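You operate a simulated robot arm through the tools that you are given. There is no shell and no other tool.

You are at the controls of a simulated robot arm. One attempt, no reset.

TASK
Grind the green slide from the grinder's teal rack down to 60 microns.
Fine: held in the arm's holder, feed dial at 60, under water; shut the tap afterwards.
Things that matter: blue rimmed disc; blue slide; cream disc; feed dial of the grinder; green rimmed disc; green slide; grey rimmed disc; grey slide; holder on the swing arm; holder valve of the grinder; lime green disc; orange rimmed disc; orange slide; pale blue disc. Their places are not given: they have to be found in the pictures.

It is judged by the outcome, as a careful person would: the job done as asked, and still so three seconds after it is handed in. It fails if anything else is knocked over, pushed out of place, dropped, spilled or broken.

THE ROBOT
A 7-joint arm with a two-finger parallel gripper, fixed in place. Base frame: the origin is at the foot of the arm, x ahead of it, y to its left, z up. Units: mm, degrees, N and s.
Its first joint turns from -166.0 to 166.0 degrees. Payload 1.57 kg.
The TCP is the grasp point between the finger pads, 30 mm short of the fingertips. In the tool frame z runs along the fingers and y along their closing line. Largest opening 110 mm; finger width 24, thickness 12; the body of the gripper, 48 by 112 mm, starts 78 mm behind the TCP.
Orientation is told as [roll, pitch, yaw] about the base's x, y, z axes, in that order, counted from this pose: with the fingers straight down and closing along the base's y, the tool's x points along the base's -x, its y along +y and its z along -z.

THE INTERFACE
- The arm moves only by the tool nudge_tool. Its argument "plan" is a list of rows, each a list of 7 numbers: the opening in per cent of the stroke, from 0 (shut) to 100 (fully open), then the shift along the tool's x, y, z in mm, then the turn, a rotation vector about the tool's x, y, z in degrees. In form: [[hand, x, y, z, wx, wy, wz], ...]. A call has 1 to 20 rows; each row is the pose to reach, as a shift and turn from the pose commanded when the call began, along the tool's axes at that moment. A row lasts 0.2 s, in which the tool goes at most 50 mm and 8.6 degrees; a call with a longer step from one row to the next is refused whole, and so is a gripper value outside its range. Where a pose cannot be reached the arm comes as near as it can. A force on the tool above 40 N (or 10 N above the force at the start of the call, whichever is more), or a blocked arm, ends the call early, and 0.2 s more pass. The fingers move at their own pace (about 108 mm/s each) and stop on an object; they squeeze with about 24 N. The grip force told is the motor's: it shows also when the fingers shut on nothing. Time passes only in rows, and 0.2 s behind the last, so rows that repeat a pose let the fingers close. The reply holds the time, the measured pose of the TCP, the force on the tool along the base axes, the opening and the grip force, in the units named above and with some noise, with the torque about the TCP (base axes, N m) and any sound that the robot's microphone picked up.
- Cameras (640 x 400 px; columns grow to the right, rows downward): "scene" is fixed at [49.5, -649.2, 1381.6]; the picture's right is [0.38, -0.93, 0.00], its down [-0.66, -0.27, -0.71] and it looks along [0.65, 0.27, -0.71] (base axes); focal length 261 px, centre (320, 200). "wrist" rides on the gripper at [70, 16, -141] in the tool frame; the picture's right is [-0.23, 0.97, 0.00], its down [-0.86, -0.20, -0.48] and it looks along [-0.47, -0.11, 0.88] (tool axes); focal length 222 px, centre (320, 200).
- camera(camera): a new picture of that camera. No time passes.
- slide_trunk(by): slides the trunk up (or, below 0, down) by that many mm; the arm rides with it, the base frame stays. It gives what a move gives, with no picture.
- probe_pixels(camera, pixels): for up to 12 pixels [column, row] of the newest picture of that camera ("zoom" is the newest enlarged one), the place [x, y, z] in the base frame of the surface seen there, good to about 3 mm. No time passes.
- zoom(camera, box): a new picture of the part [left, top, right, bottom] of that camera's present view, enlarged. No time passes.
- hand_in(): hands the job in; it is judged then, once.

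Open the gripper and draw the arm clear of the work before you hand the job in, unless the task says otherwise.

The tools are called as name(argument=value, ...) on one line, values as JSON. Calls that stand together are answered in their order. nudge_tool: Moves the arm, as the interface text tells. Its arguments: {"type":"object","properties":{"plan":{"type":"array"}},"required":["plan"]} The other tools are called the same way: slide_trunk (by) slides the trunk up or down; camera (camera) takes a picture; probe_pixels (camera, pixels) gives the place of the surface under pixels of a picture; zoom (camera, box) takes an enlarged picture of a part of a camera's view; hand_in () hands the job in.

At the start:

```text
time: 0.0
position: [484.2, -314.2, 1116.1]
orientation: [0.0, -0.1, 0.0]
contact_force: [0.4, 1.0, 0.1]
moment: [0.0, -0.02, 0.01]
opening: 110.0
grasp_force: 0.1
trunk travel left (down, up): [-425.0, 185.0]
```

scene: 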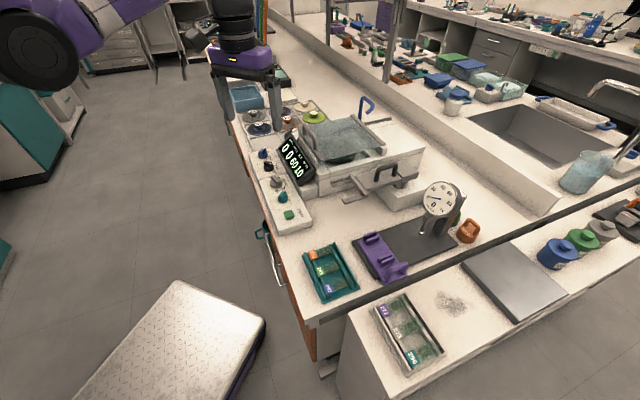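
wrist: 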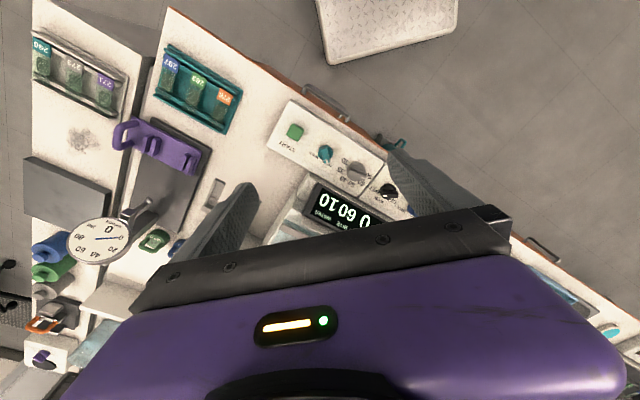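

The scene picture shows a teal rack around (330,272), a grinder with control panel around (285,185), and a dial gauge at (440,200). I'll zoom in on these parts to identify things.

zoom(camera="scene", box=[230, 60, 430, 185])

zoom(camera="scene", box=[240, 130, 400, 230])

zoom(camera="scene", box=[290, 170, 490, 310])

zoom(camera="wrist", box=[130, 20, 430, 240])

```text
3.20 times, centred on (330, 122) of scene
```

zoom: 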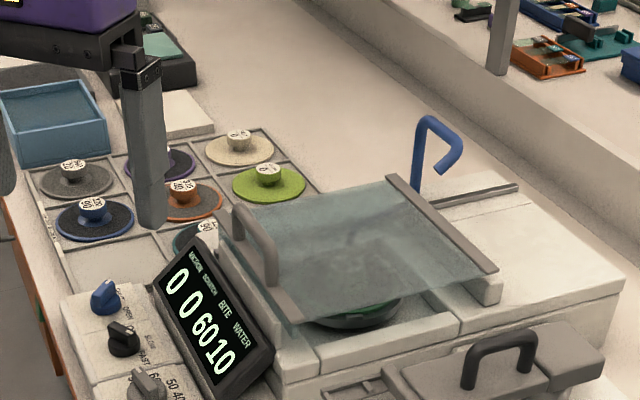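

```text
4.00 times, centred on (320, 180) of scene
```

zoom: 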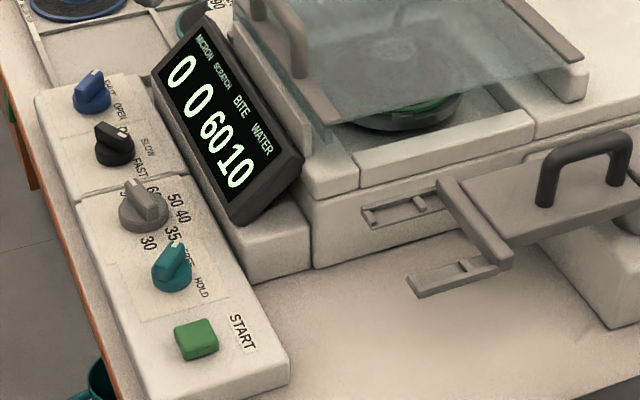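

```text
2.86 times, centred on (390, 240) of scene
```

zoom: 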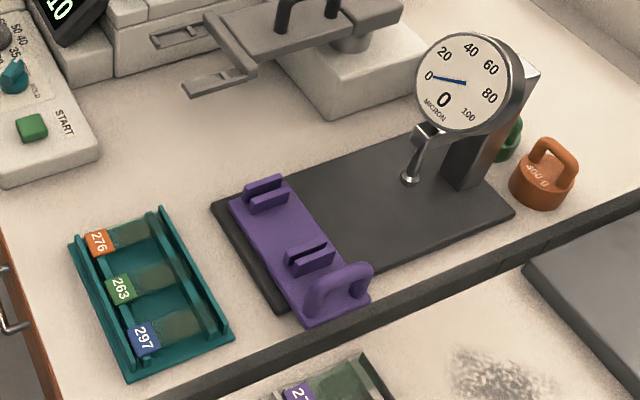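

```text
1.82 times, centred on (280, 130) of wrist
```

zoom: 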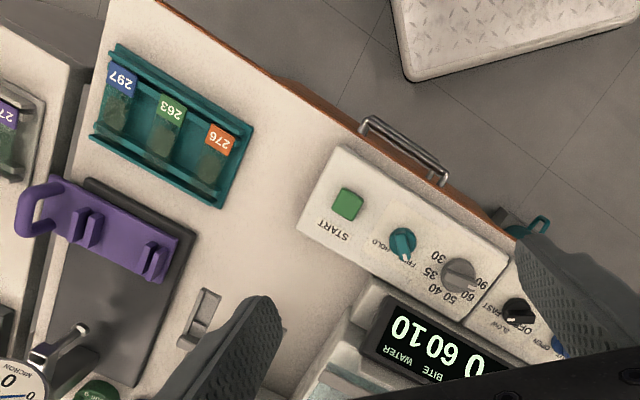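

The display reads something like 0 / 0 / 60 / 10 and discs with numbers lie in a tray around (280,118). I'll zoom tighter to read labels.

zoom(camera="scene", box=[235, 95, 335, 158])

zoom(camera="scene", box=[250, 130, 330, 180])

zoom(camera="scene", box=[255, 175, 335, 225])

zoom(camera="scene", box=[300, 90, 440, 178])

zoom(camera="scene", box=[340, 160, 440, 222])

zoom(camera="scene", box=[295, 235, 395, 305])

```text
6.35 times, centred on (285, 126) of scene
```

zoom: 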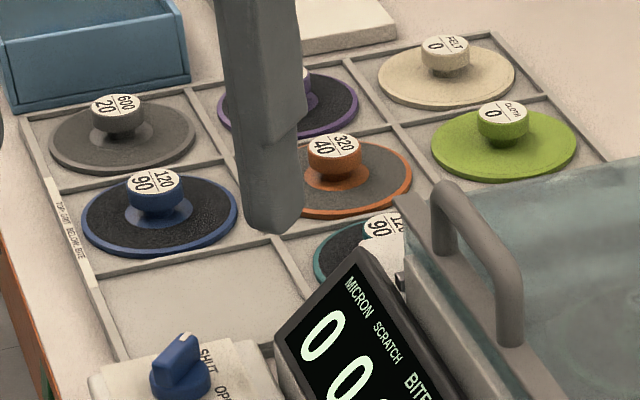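

```text
8.00 times, centred on (290, 155) of scene
```

zoom: 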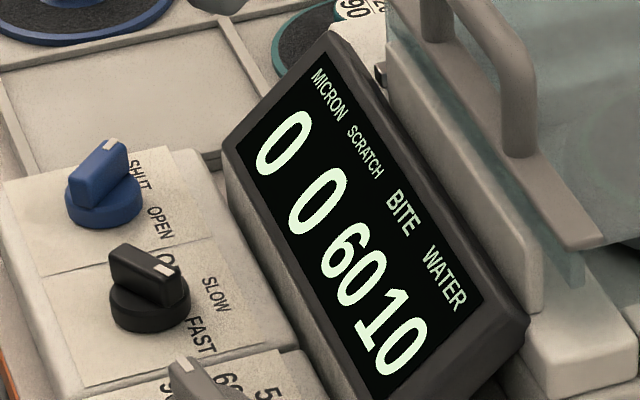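

```text
8.00 times, centred on (295, 200) of scene
```

zoom: 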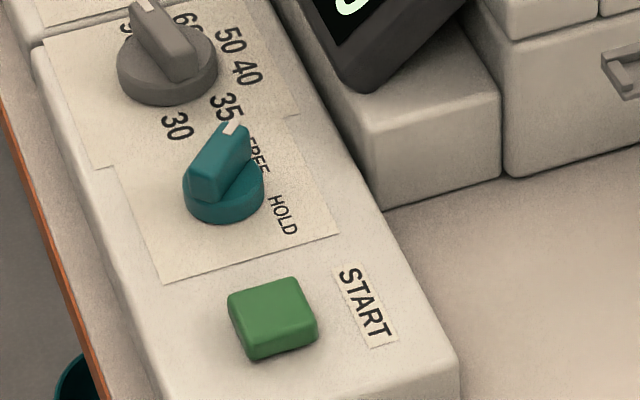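

```text
4.55 times, centred on (370, 134) of scene
```

zoom: 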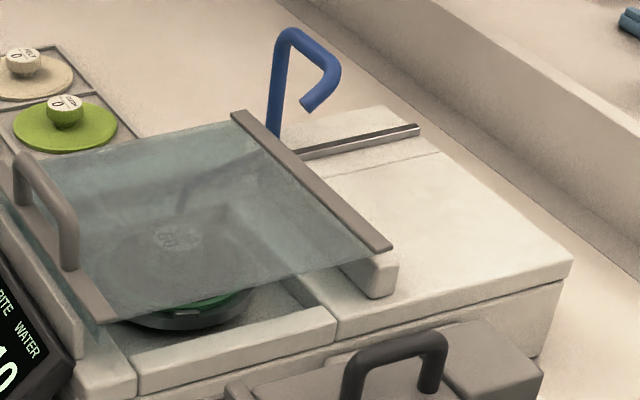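

```text
6.40 times, centred on (390, 191) of scene
```

zoom: 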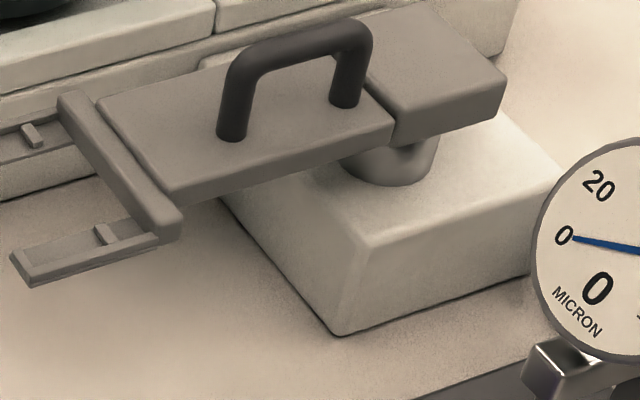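

```text
5.71 times, centred on (345, 270) of scene
```

zoom: 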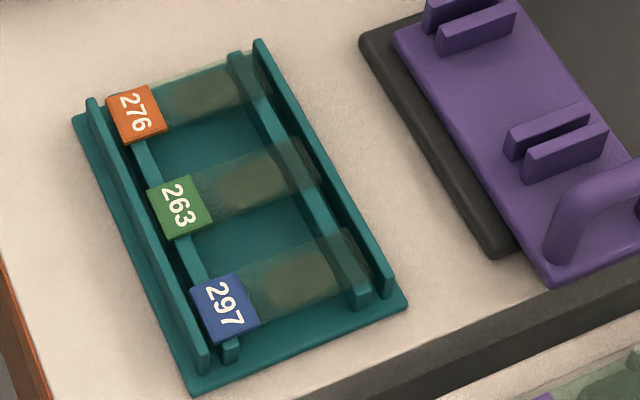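

I need geometry, so I probe a set of key pixels in the scene picture.

camera(camera="scene")

probe_pixels(camera="scene", pixels=[[321, 269], [333, 288], [317, 255], [344, 265], [289, 215], [283, 197], [276, 182], [268, 167], [264, 153], [375, 195], [356, 201], [385, 170]])

probe_pixels(camera="scene", pixels=[[305, 110], [314, 115], [258, 129], [253, 113], [287, 119], [297, 133], [307, 135], [340, 135], [345, 155], [305, 160], [388, 165], [365, 105]])

```text
taken
```

scene: 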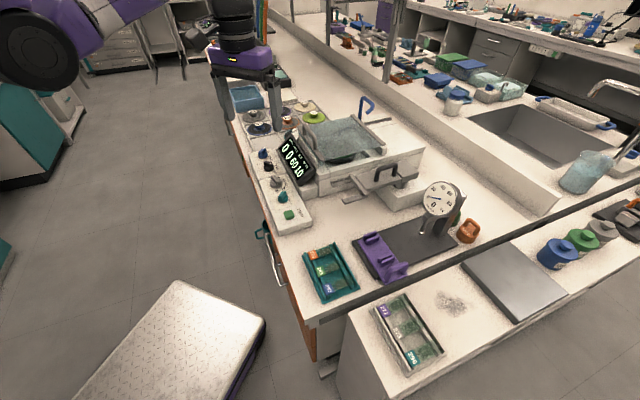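

```text
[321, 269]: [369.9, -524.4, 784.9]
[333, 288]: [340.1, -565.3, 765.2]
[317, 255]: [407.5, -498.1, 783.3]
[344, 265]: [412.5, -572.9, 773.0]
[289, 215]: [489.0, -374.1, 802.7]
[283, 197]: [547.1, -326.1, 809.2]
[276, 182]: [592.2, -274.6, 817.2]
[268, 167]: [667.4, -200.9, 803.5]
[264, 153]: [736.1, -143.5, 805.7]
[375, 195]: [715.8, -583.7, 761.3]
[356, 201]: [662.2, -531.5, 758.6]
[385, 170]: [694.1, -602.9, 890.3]
```

```text
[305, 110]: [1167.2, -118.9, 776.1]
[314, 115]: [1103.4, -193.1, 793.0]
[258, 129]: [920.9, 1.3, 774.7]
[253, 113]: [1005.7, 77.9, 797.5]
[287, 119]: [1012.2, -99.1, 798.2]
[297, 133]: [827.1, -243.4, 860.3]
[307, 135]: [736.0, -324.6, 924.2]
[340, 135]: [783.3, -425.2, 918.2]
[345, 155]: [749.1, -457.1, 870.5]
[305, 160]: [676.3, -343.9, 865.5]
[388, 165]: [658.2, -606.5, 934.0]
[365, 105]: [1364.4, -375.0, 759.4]
```

I zoom the wrist view on the panel to read the dial markings and knob pointers.

zoom(camera="wrist", box=[270, 95, 410, 185])

zoom(camera="wrist", box=[160, 40, 250, 130])

zoom(camera="wrist", box=[60, 150, 300, 300])

zoom(camera="scene", box=[235, 108, 275, 158])

```text
4.44 times, centred on (340, 140) of wrist
```

zoom: 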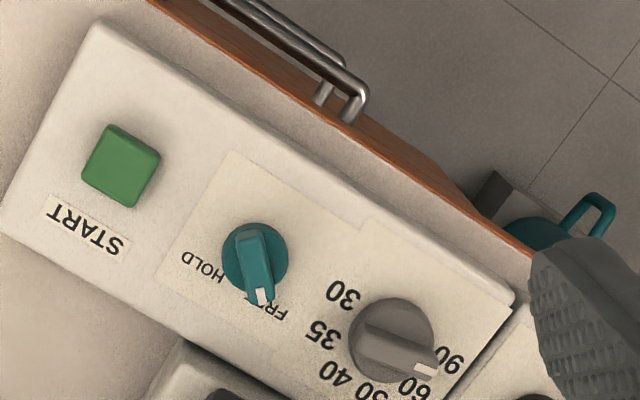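

```text
4.44 times, centred on (205, 85) of wrist
```

zoom: 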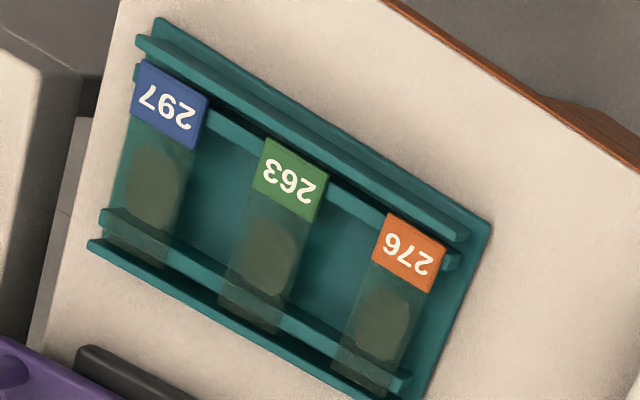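

```text
2.67 times, centred on (180, 225) of wrist
```

zoom: 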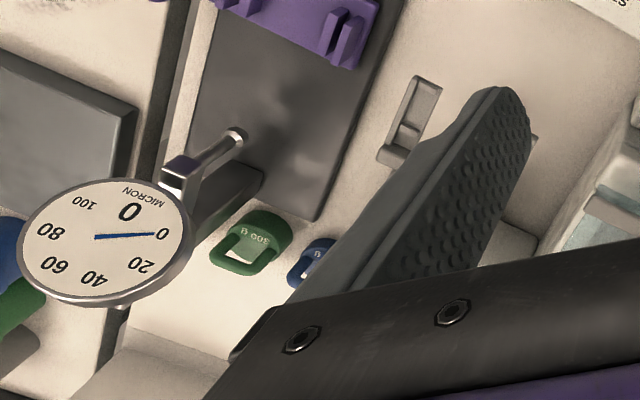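

```text
8.00 times, centred on (255, 133) of scene
```

zoom: 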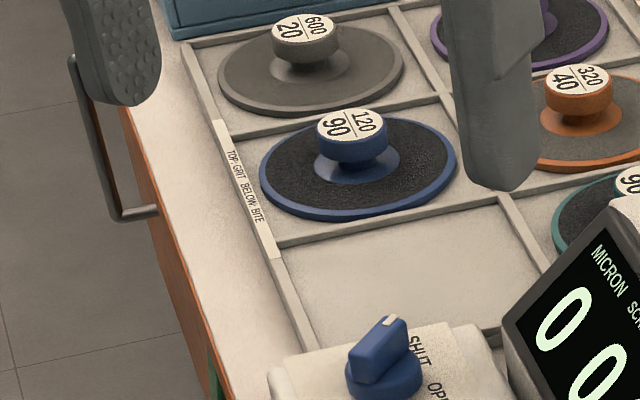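

The panel shows feed dial (~90/60 area), valve at FREE, and slides 297/263/276 in the teal rack. I'll swing the arm to look at the rack from above (TCP ≈ (407,-596,1050), yaw −46°).

nudge_tool(plan=[[100, 11, -40, 9, 0, 0, 6.5], [100, 22, -80, 18, 0, 0, 13], [100, 33, -120, 28, 0, 0, 19.5], [100, 44, -160, 37, 0, 0, 26], [100, 55, -200, 47, 0, 0, 32.5], [100, 66, -240, 56, 0, 0, 39], [100, 77, -282, 66, 0, 0, 46]])

camera(camera="wrist")

camera(camera="scene")

```text
time: 1.6
position: [409.4, -595.7, 1050.3]
orientation: [0.0, 0.0, -46.0]
contact_force: [0.8, 0.4, 0.3]
moment: [-0.05, 0.02, 0.01]
opening: 110.2
grasp_force: 0.1
trunk travel left (down, up): [-425.0, 185.0]
```

```text
taken
```

wrist: 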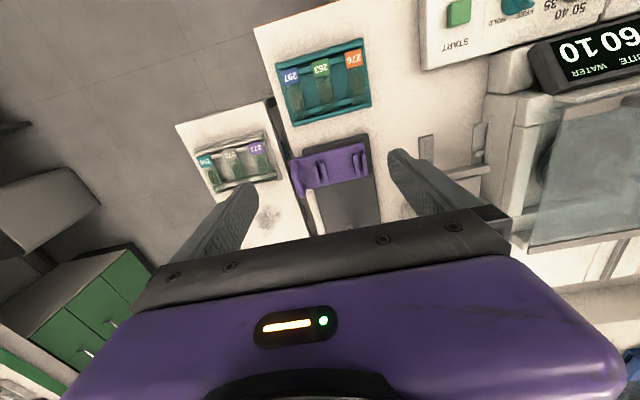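

```text
taken
```

scene: 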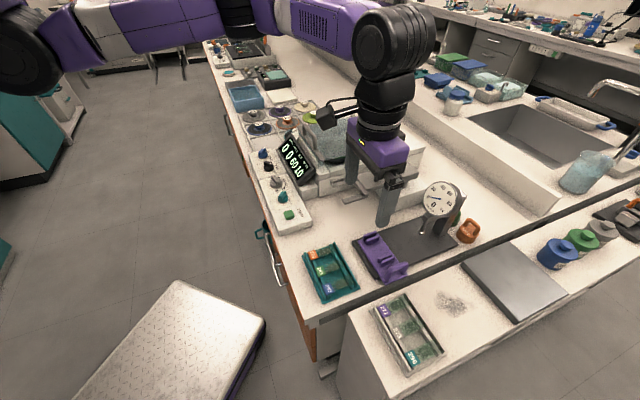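

The gripper no longer hides the disc tray at (280,115); I zoom there and onto the rack and grinder in the wrist view.

zoom(camera="scene", box=[235, 80, 335, 143])

zoom(camera="wrist", box=[270, 30, 380, 130])

zoom(camera="wrist", box=[400, 0, 640, 260])

zoom(camera="scene", box=[370, 165, 490, 285])

```text
6.35 times, centred on (285, 112) of scene
```

zoom: 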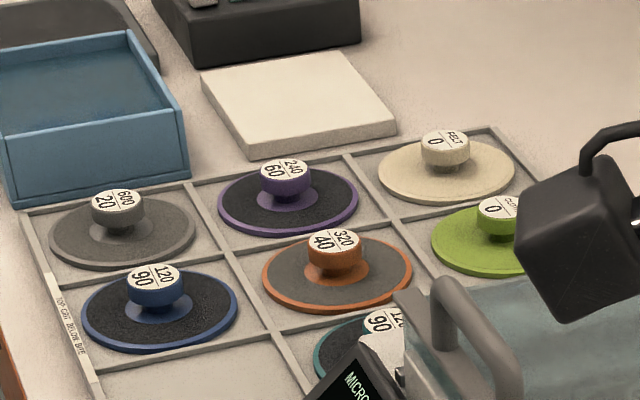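

```text
4.00 times, centred on (325, 80) of wrist
```

zoom: 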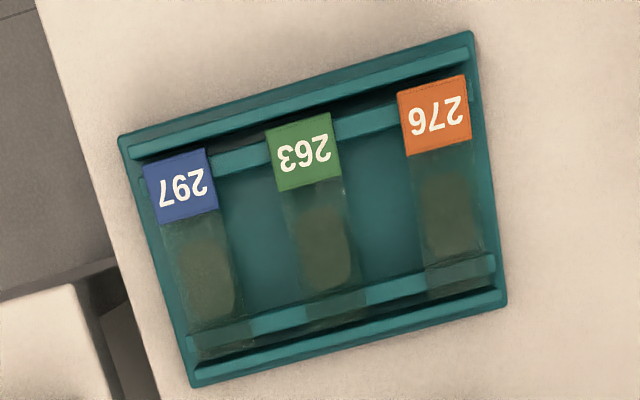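

```text
1.54 times, centred on (520, 130) of wrist
```

zoom: 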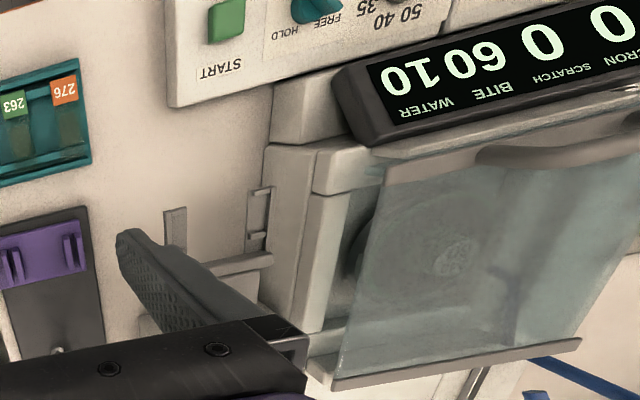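

```text
3.33 times, centred on (430, 225) of scene
```

zoom: 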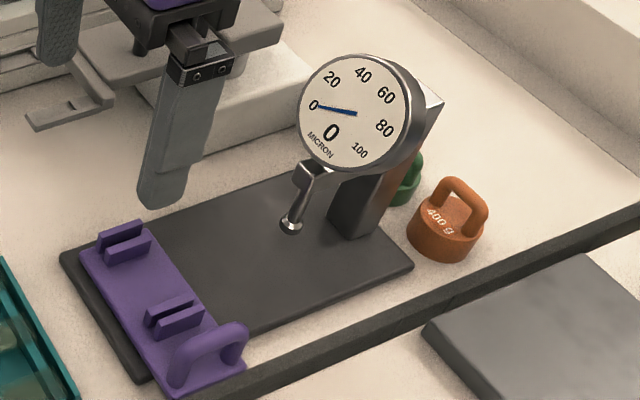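

Disc tray labels read: grey 600/20, purple 240/60, blue 120/90, orange 320/40, teal 120/90, felt and cloth 0. I next look at the grinder itself from above with the wrist camera.

nudge_tool(plan=[[100, 0, 0, -30, 0, 0, 0], [100, -19, 39, -59, 0, 0, 0], [100, -38, 77, -59, 0, 0, 0], [100, -57, 116, -59, 0, 0, 0], [100, -76, 155, -59, 0, 0, 0], [100, -95, 193, -59, 0, 0, 0], [100, -114, 232, -59, 0, 0, 0], [100, -133, 270, -59, 0, 0, 0], [100, -152, 309, -59, 0, 0, 0]])

camera(camera="wrist")

camera(camera="scene")

```text
refused: row 2 steps farther than a row can; nothing moved
```

```text
taken
```

wrist: 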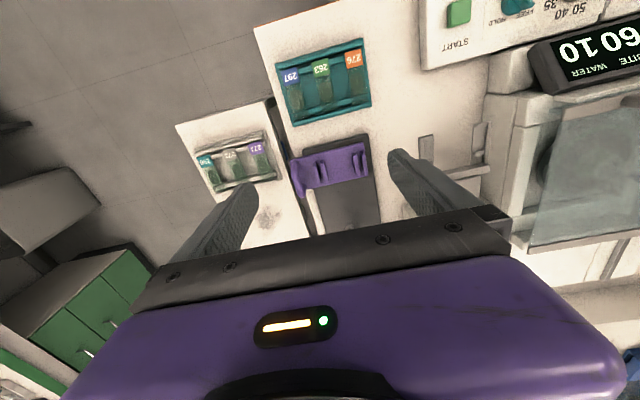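

```text
taken
```

scene: 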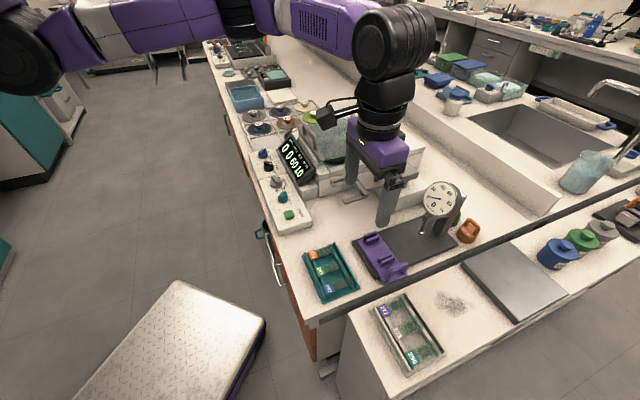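

The plan was refused because row 2 stepped too far; I resend it with the lift in two separate rows.

nudge_tool(plan=[[100, 0, 0, -30, 0, 0, 0], [100, 0, 0, -59, 0, 0, 0], [100, -19, 39, -59, 0, 0, 0], [100, -38, 77, -59, 0, 0, 0], [100, -57, 116, -59, 0, 0, 0], [100, -76, 155, -59, 0, 0, 0], [100, -95, 193, -59, 0, 0, 0], [100, -114, 232, -59, 0, 0, 0], [100, -133, 270, -59, 0, 0, 0], [100, -152, 309, -59, 0, 0, 0]])

camera(camera="wrist")

camera(camera="scene")

```text
time: 3.8
position: [733.7, -493.3, 1109.4]
orientation: [-0.1, 0.1, -46.1]
contact_force: [1.3, -0.4, 0.8]
moment: [-0.01, -0.01, 0.02]
opening: 109.7
grasp_force: 0.0
trunk travel left (down, up): [-425.0, 185.0]
```

```text
taken
```

wrist: 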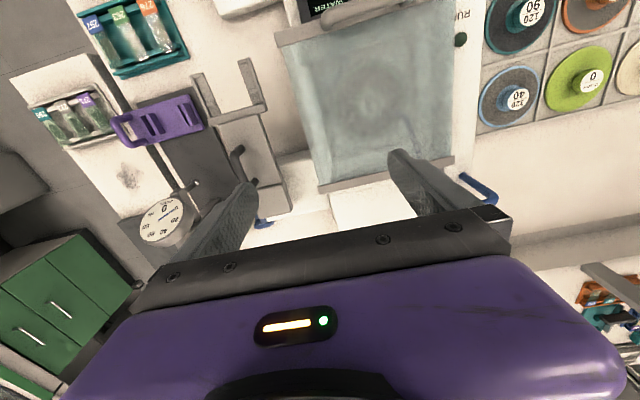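

```text
taken
```

scene: 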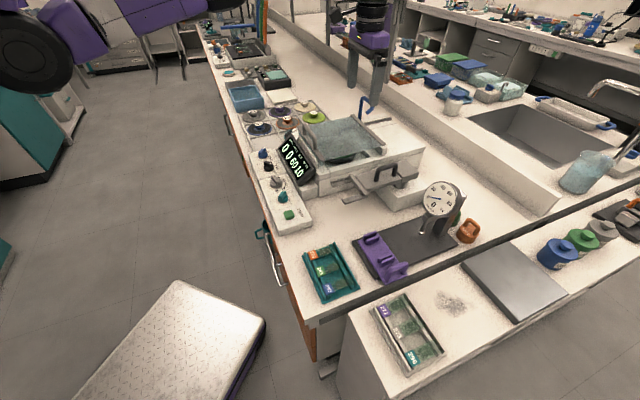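

The wrist view now shows the holder at (235,90), the glass cover (370,95), a "RUN" lamp at (460,40) and more discs; I zoom in on each.

zoom(camera="wrist", box=[180, 50, 300, 220])

zoom(camera="wrist", box=[270, 0, 480, 200])

zoom(camera="wrist", box=[440, 0, 640, 130])

zoom(camera="wrist", box=[70, 0, 200, 80])

```text
2.35 times, centred on (240, 135) of wrist
```

zoom: 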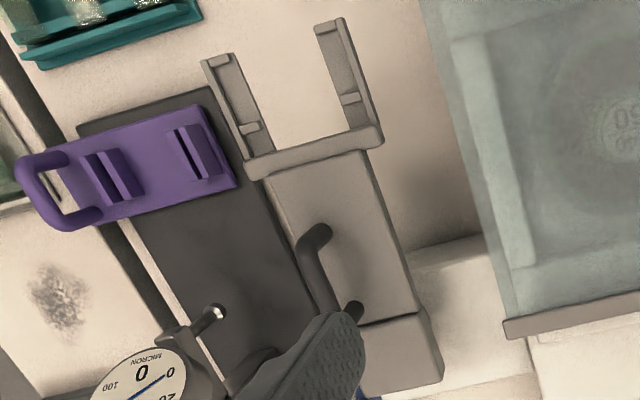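

```text
2.00 times, centred on (375, 100) of wrist
```

zoom: 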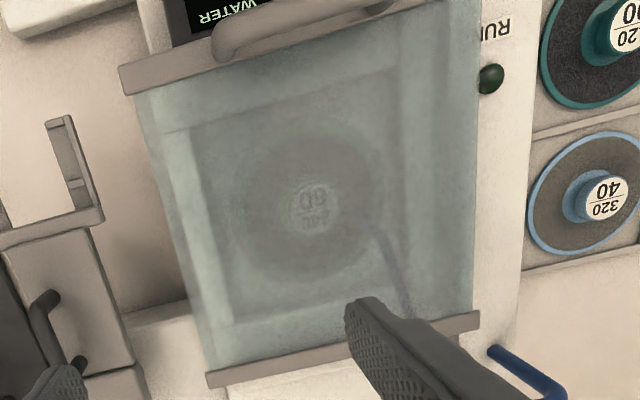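

```text
3.08 times, centred on (540, 65) of wrist
```

zoom: 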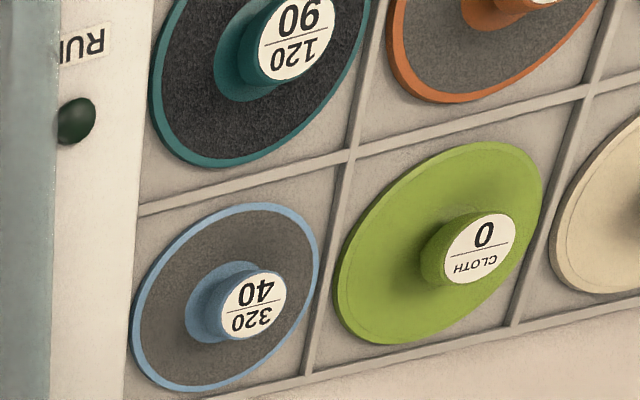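

```text
4.92 times, centred on (135, 40) of wrist
```

zoom: 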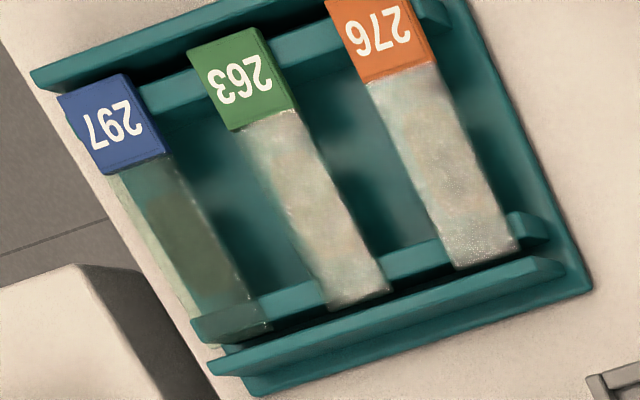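

The fork-type holder has two prongs with ledges and stops. I zoom it tighter and probe it for geometry.

zoom(camera="wrist", box=[185, 50, 285, 130])

probe_pixels(camera="wrist", pixels=[[197, 77], [206, 108], [203, 90], [241, 62], [254, 98], [250, 80], [225, 120], [262, 107], [240, 125], [235, 152], [252, 186], [270, 200]])

probe_pixels(camera="wrist", pixels=[[280, 40], [290, 20], [400, 12], [375, 95], [330, 185], [450, 150], [460, 40], [462, 18], [490, 190], [310, 100], [380, 210], [300, 165]])

```text
5.00 times, centred on (235, 90) of wrist
```

zoom: 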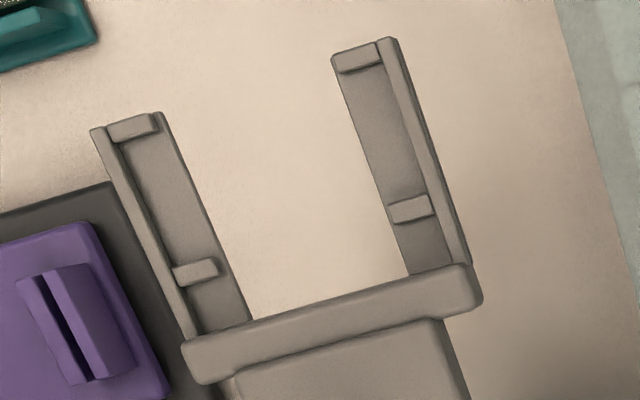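

```text
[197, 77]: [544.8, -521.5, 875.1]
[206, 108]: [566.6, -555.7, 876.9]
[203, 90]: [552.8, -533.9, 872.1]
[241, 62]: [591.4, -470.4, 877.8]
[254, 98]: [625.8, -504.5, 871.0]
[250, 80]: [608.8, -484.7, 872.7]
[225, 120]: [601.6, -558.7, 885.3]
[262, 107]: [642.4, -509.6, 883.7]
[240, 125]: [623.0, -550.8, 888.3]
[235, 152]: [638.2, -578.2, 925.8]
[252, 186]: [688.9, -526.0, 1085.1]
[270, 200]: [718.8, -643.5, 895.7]
```

```text
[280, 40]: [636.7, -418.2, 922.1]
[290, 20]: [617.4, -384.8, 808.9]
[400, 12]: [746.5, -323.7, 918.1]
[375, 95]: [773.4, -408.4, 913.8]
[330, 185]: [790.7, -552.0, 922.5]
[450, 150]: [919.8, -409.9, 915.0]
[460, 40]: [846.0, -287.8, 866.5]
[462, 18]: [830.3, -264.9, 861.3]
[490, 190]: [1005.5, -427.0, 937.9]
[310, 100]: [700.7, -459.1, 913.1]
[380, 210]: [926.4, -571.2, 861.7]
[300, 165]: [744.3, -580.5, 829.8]
```

Fork ledges sit at z≈872, centred near (581,-509), and the cover glass at z≈915–922. Now I move the wrist camera over the control panel to read the knobs.

nudge_tool(plan=[[100, 31, 6, 16, 0, 0, 0], [100, 62, 11, 33, 0, 0, 0], [100, 93, 17, 50, 0, 0, 0], [100, 124, 22, 66, 0, 0, 0], [100, 155, 28, 83, 0, 0, 0], [100, 186, 34, 99, 0, 0, 0]])

camera(camera="wrist")

zoom(camera="wrist", box=[180, 30, 440, 190])

```text
time: 5.2
position: [630.1, -331.8, 1008.7]
orientation: [0.1, 0.0, -46.0]
contact_force: [0.0, 0.2, 0.4]
moment: [0.0, 0.03, -0.02]
opening: 110.1
grasp_force: 0.0
trunk travel left (down, up): [-425.0, 185.0]
```

```text
taken
```

wrist: 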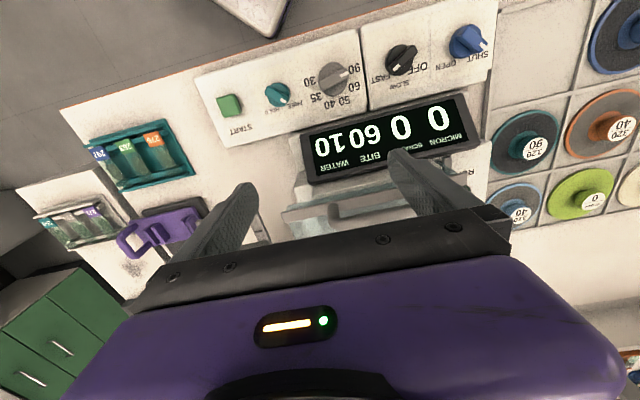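

```text
2.46 times, centred on (310, 110) of wrist
```

zoom: 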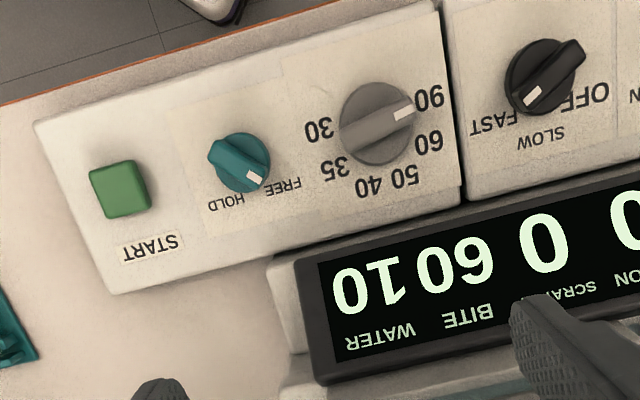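

Feed dial points near 90. I zoom tighter on each knob to read pointer directions.

zoom(camera="wrist", box=[360, 10, 500, 100])

zoom(camera="wrist", box=[250, 50, 370, 130])

zoom(camera="wrist", box=[470, 70, 640, 240])

probe_pixels(camera="wrist", pixels=[[230, 104], [277, 95], [333, 76], [341, 72], [340, 77], [402, 58], [395, 68], [470, 39], [462, 30], [260, 80], [300, 120], [420, 90]])

```text
4.44 times, centred on (430, 55) of wrist
```

zoom: 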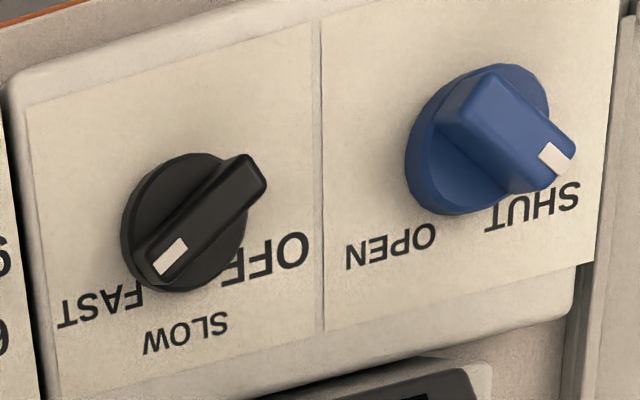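

```text
5.00 times, centred on (310, 90) of wrist
```

zoom: 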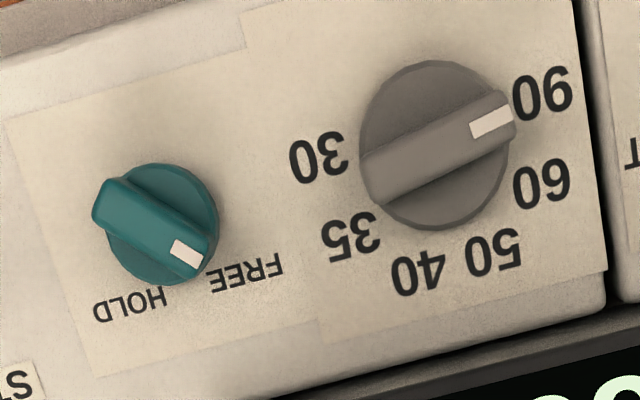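

```text
2.35 times, centred on (555, 155) of wrist
```

zoom: 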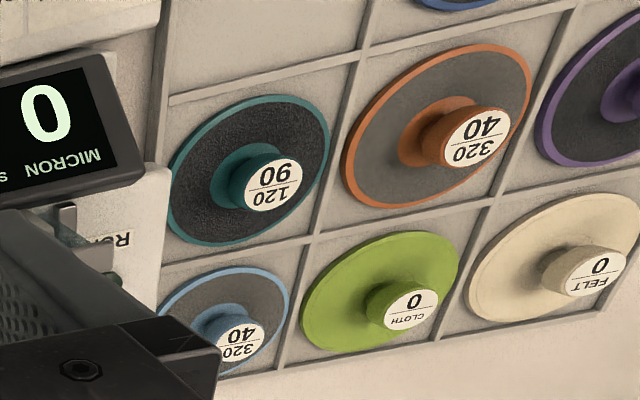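

```text
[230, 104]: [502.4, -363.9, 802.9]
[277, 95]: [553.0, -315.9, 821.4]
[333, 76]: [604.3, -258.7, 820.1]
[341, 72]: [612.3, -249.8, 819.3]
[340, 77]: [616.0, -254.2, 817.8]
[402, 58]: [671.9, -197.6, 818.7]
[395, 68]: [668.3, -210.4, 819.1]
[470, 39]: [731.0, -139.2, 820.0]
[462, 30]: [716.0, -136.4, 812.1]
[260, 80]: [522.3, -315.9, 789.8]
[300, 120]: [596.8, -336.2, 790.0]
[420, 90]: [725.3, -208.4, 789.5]
```

Readings: dial at 90, valve FREE, tap SHUT, speed knob FAST, all knob tops at z≈820 and panel z≈790. Now I move down over the rack to see the green slide closely.

nudge_tool(plan=[[100, -6, -42, 0, 0, 0, 0], [100, -13, -85, 0, 0, 0, 0], [100, -20, -127, 0, 0, 0, 0], [100, -26, -170, 0, 0, 0, 0], [100, -33, -212, 0, 0, 0, 0], [100, -39, -255, 0, 0, 0, 0], [100, -46, -297, 0, 0, 0, 0], [100, -52, -340, 0, 0, 0, 0], [100, -52, -340, 45, 0, 0, 0], [100, -52, -340, 90, 0, 0, 0], [100, -52, -340, 140, 0, 0, 0]])

camera(camera="wrist")

zoom(camera="wrist", box=[220, 30, 420, 180])

```text
time: 7.6
position: [422.4, -607.7, 868.6]
orientation: [0.0, -0.1, -46.0]
contact_force: [0.9, -0.4, -0.4]
moment: [0.0, -0.01, 0.0]
opening: 109.9
grasp_force: 0.0
trunk travel left (down, up): [-425.0, 185.0]
```

```text
taken
```

wrist: 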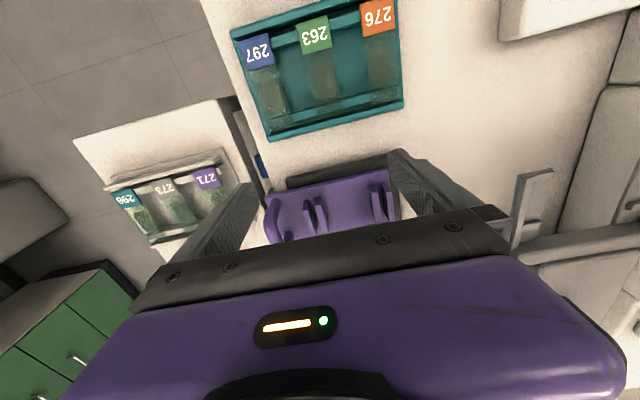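

```text
2.67 times, centred on (320, 105) of wrist
```

zoom: 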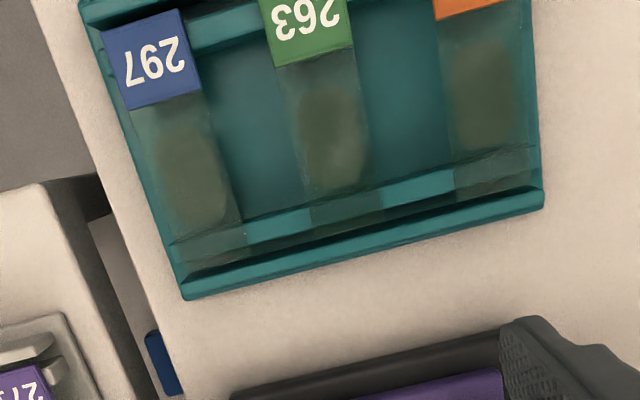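

Green slide 263 is visible from (300,15) to (330,105). I zoom in and probe its edges and the rack's features.

zoom(camera="wrist", box=[270, 0, 390, 120])

probe_pixels(camera="wrist", pixels=[[298, 20], [327, 16], [303, 53], [331, 48], [314, 32], [318, 70], [262, 55], [377, 22], [250, 40], [285, 75], [345, 60], [340, 130]])

probe_pixels(camera="wrist", pixels=[[310, 80], [337, 77], [312, 103], [343, 95], [300, 130], [330, 122], [375, 110], [290, 138], [312, 95], [330, 98], [290, 100], [360, 85]])

```text
3.33 times, centred on (330, 60) of wrist
```

zoom: 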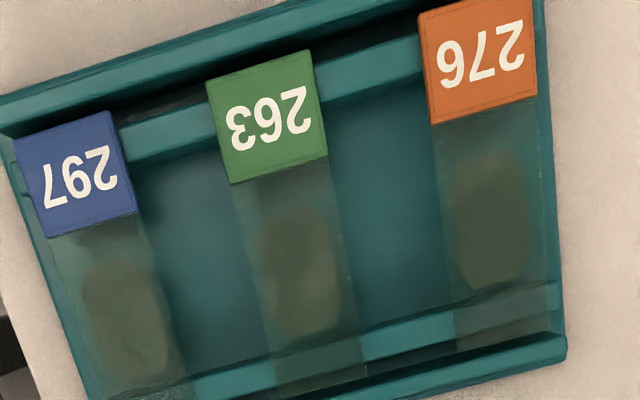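

```text
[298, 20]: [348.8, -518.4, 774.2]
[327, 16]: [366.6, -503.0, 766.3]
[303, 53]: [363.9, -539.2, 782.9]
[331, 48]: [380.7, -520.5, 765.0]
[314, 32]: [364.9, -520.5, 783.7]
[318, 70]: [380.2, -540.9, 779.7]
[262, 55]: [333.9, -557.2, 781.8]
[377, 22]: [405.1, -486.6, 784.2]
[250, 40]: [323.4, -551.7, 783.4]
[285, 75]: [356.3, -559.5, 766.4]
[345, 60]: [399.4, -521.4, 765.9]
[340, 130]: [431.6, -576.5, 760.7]
```

```text
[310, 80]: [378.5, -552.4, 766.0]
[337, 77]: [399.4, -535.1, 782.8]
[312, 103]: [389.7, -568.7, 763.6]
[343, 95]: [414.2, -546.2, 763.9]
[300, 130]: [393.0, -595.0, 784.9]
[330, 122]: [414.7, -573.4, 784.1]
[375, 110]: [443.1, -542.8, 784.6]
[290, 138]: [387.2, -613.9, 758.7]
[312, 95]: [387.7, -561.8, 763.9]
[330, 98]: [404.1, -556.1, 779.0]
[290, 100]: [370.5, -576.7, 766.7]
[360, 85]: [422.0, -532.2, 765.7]
```

The green slide (26 × 76 mm) computes to a centre of about (384,-541), top z≈783, lying across rails ±30 mm from centre. I move above it at TCP z≈835 with a 36 mm opening and check alignment.

nudge_tool(plan=[[60, 37, 9, 0, 0, 0, 0], [33, 74.7, 18.7, 0, 0, 0, 0], [33, 74.7, 18.7, 34, 0, 0, 0], [33, 74.7, 18.7, 34, 0, 0, 0]])

camera(camera="wrist")

zoom(camera="wrist", box=[220, 60, 420, 250])

```text
time: 8.6
position: [383.7, -540.1, 835.8]
orientation: [0.0, 0.1, -46.0]
contact_force: [-0.5, 0.2, 0.2]
moment: [0.0, 0.01, 0.02]
opening: 36.1
grasp_force: 0.0
trunk travel left (down, up): [-425.0, 185.0]
```

```text
taken
```

wrist: 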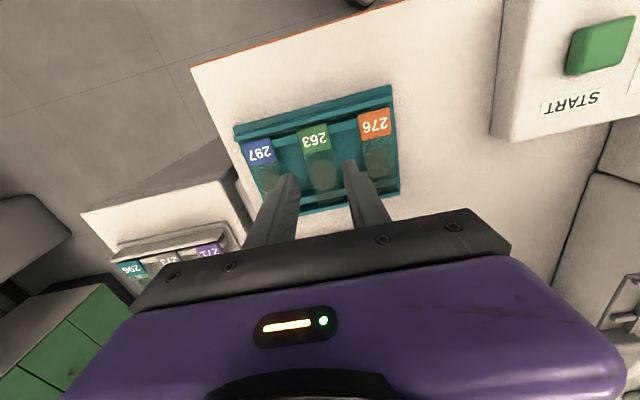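

```text
2.11 times, centred on (320, 155) of wrist
```

zoom: 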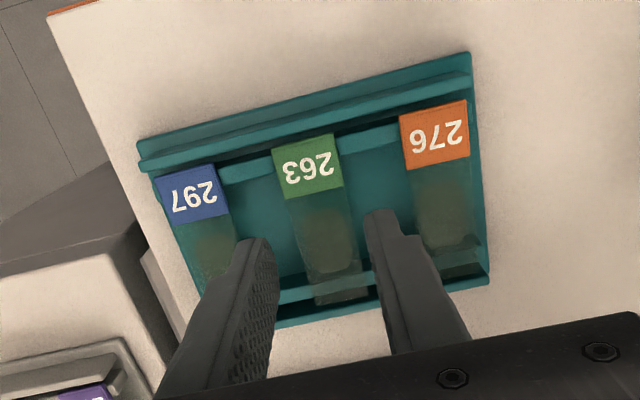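

The fingers straddle the green slide within ~1 mm of its centre line. I descend to z≈804 and close gently on it.

nudge_tool(plan=[[33, -1, 1, 16, 0, 0, 0], [33, -1, 1, 32, 0, 0, 0], [33, -1, 1, 32, 0, 0, 0], [27, -1, 1, 32, 0, 0, 0], [25, -1, 1, 32, 0, 0, 0], [20, -1, 1, 32, 0, 0, 0], [20, -1, 1, 32, 0, 0, 0]])

camera(camera="wrist")

zoom(camera="wrist", box=[240, 100, 400, 240])

```text
time: 10.2
position: [387.1, -541.0, 803.4]
orientation: [0.0, 0.0, -46.0]
contact_force: [-0.9, -0.1, 0.2]
moment: [0.04, -0.02, -0.01]
opening: 24.7
grasp_force: 24.0
trunk travel left (down, up): [-425.0, 185.0]
```

```text
taken
```

wrist: 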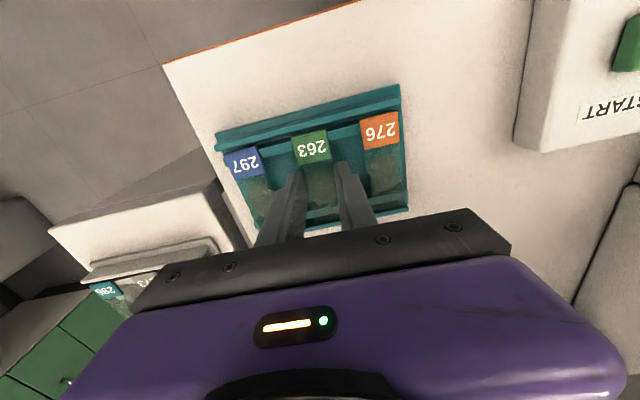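

```text
2.86 times, centred on (320, 170) of wrist
```

zoom: 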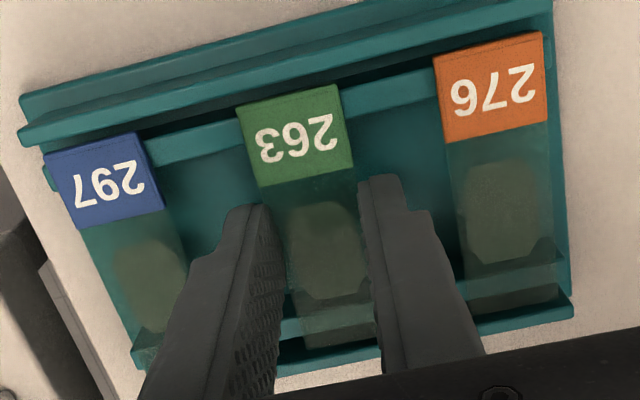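

The fingers stopped at 24.7 mm with 24 N — the slide is held. I lift 60 mm straight up and look.

nudge_tool(plan=[[20, 0, 0, -8, 0, 0, 0], [20, 0, 0, -20, 0, 0, 0], [20, 0, 0, -40, 0, 0, 0], [20, 0, 0, -60, 0, 0, 0]])

camera(camera="wrist")

zoom(camera="wrist", box=[240, 100, 400, 240])

zoom(camera="scene", box=[280, 200, 420, 310])

```text
time: 11.2
position: [384.7, -540.6, 863.0]
orientation: [0.0, 0.1, -46.0]
contact_force: [0.3, -0.6, -0.3]
moment: [0.01, 0.0, 0.01]
opening: 21.8
grasp_force: 0.0
trunk travel left (down, up): [-425.0, 185.0]
```

```text
taken
```

wrist: 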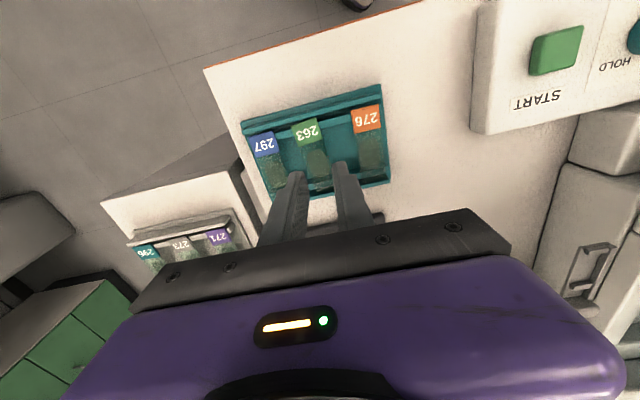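

```text
2.86 times, centred on (320, 170) of wrist
```

zoom: 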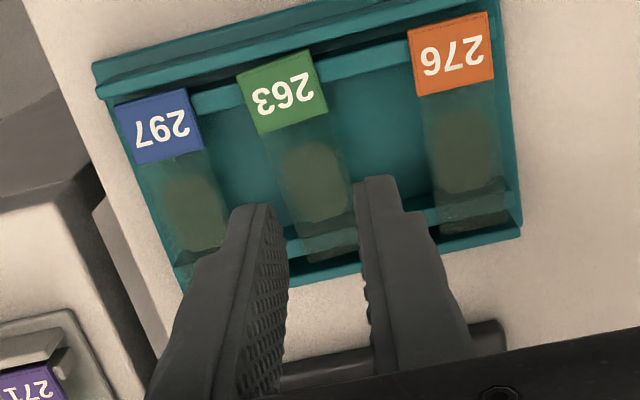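

```text
3.64 times, centred on (350, 255) of scene
```

zoom: 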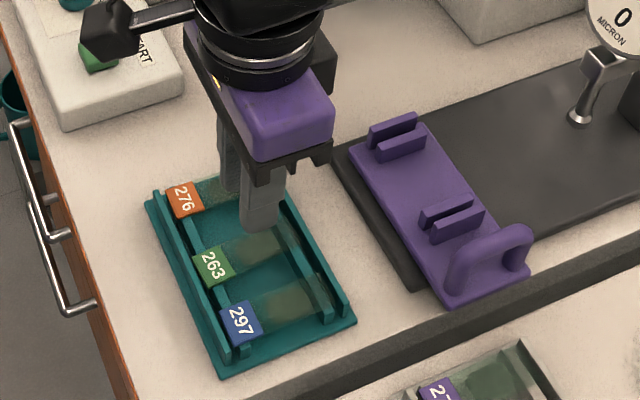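

The grip went to 21.8 mm with zero force: the slide slipped and is still in the rack. I zoom to see how it lies now.

zoom(camera="wrist", box=[250, 90, 390, 190])

zoom(camera="scene", box=[310, 235, 380, 300])

zoom(camera="wrist", box=[280, 110, 340, 160])

```text
4.00 times, centred on (320, 140) of wrist
```

zoom: 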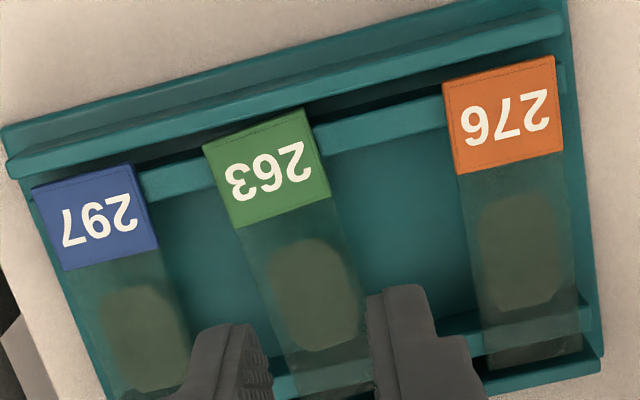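

```text
6.15 times, centred on (345, 268) of scene
```

zoom: 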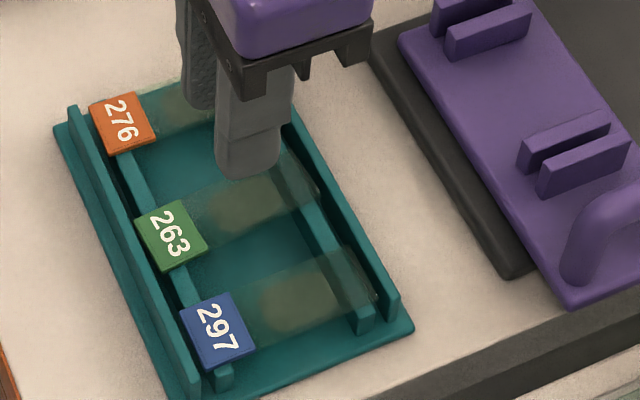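

```text
8.00 times, centred on (310, 135) of wrist
```

zoom: 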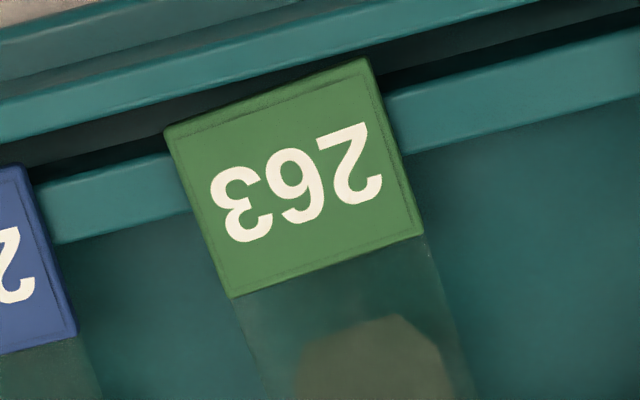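

The slide lies normally in its slot. The grip was probably on the rounded fingertip ends; I inspect the finger shape and re-probe slide and rack-floor heights.

zoom(camera="wrist", box=[250, 160, 390, 250])

probe_pixels(camera="wrist", pixels=[[306, 131], [318, 124], [317, 150], [312, 150], [322, 155], [305, 160], [290, 150], [345, 148], [335, 140], [313, 182], [323, 186], [328, 170]])

probe_pixels(camera="wrist", pixels=[[292, 175], [295, 178], [340, 165], [342, 163], [300, 200], [346, 200], [375, 165], [268, 165], [330, 190], [350, 120], [280, 130], [335, 120]])

```text
4.44 times, centred on (320, 205) of wrist
```

zoom: 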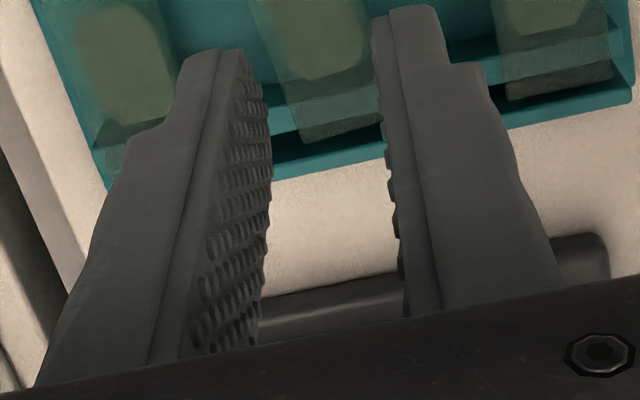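

```text
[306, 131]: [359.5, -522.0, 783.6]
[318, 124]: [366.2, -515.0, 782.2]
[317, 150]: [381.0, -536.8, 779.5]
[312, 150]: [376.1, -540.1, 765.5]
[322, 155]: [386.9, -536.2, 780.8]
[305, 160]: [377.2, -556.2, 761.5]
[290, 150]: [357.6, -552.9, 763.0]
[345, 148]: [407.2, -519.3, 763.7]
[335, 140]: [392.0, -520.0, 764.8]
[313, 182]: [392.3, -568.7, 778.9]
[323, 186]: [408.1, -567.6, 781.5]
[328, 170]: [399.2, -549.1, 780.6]
```

```text
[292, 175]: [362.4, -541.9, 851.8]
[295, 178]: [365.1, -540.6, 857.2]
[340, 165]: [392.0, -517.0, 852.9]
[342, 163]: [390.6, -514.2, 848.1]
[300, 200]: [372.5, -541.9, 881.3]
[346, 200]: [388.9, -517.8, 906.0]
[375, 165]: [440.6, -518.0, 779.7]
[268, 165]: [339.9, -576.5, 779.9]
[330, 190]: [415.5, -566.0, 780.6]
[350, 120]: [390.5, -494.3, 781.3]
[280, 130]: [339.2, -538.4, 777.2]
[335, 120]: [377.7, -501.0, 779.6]
```

Glass is at z≈780 and the rack floor at ≈764, so I can grip deeper. The slide has also moved a few mm toward the blue one; I back off 55 mm to see the whole slide clearly.

nudge_tool(plan=[[20, -28, 0, 0, 0, 0, 0], [20, -55, 0, 0, 0, 0, 0], [20, -55, 0, 0, 0, 0, 0]])

zoom(camera="wrist", box=[230, 50, 390, 150])

```text
time: 12.0
position: [422.3, -581.6, 864.6]
orientation: [0.0, -0.1, -46.1]
contact_force: [-0.7, -0.3, 0.3]
moment: [0.01, -0.02, 0.01]
opening: 22.2
grasp_force: 0.1
trunk travel left (down, up): [-425.0, 185.0]
```

```text
4.00 times, centred on (310, 100) of wrist
```

zoom: 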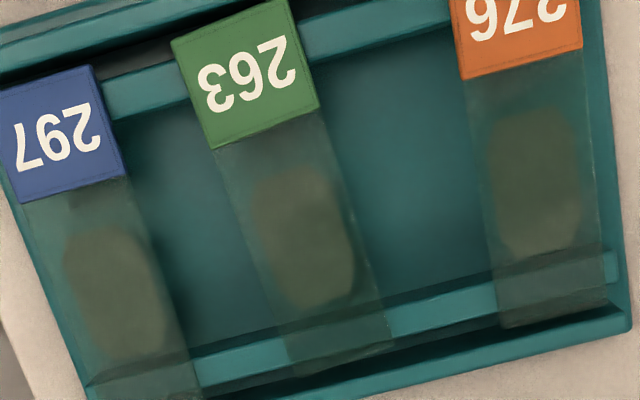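

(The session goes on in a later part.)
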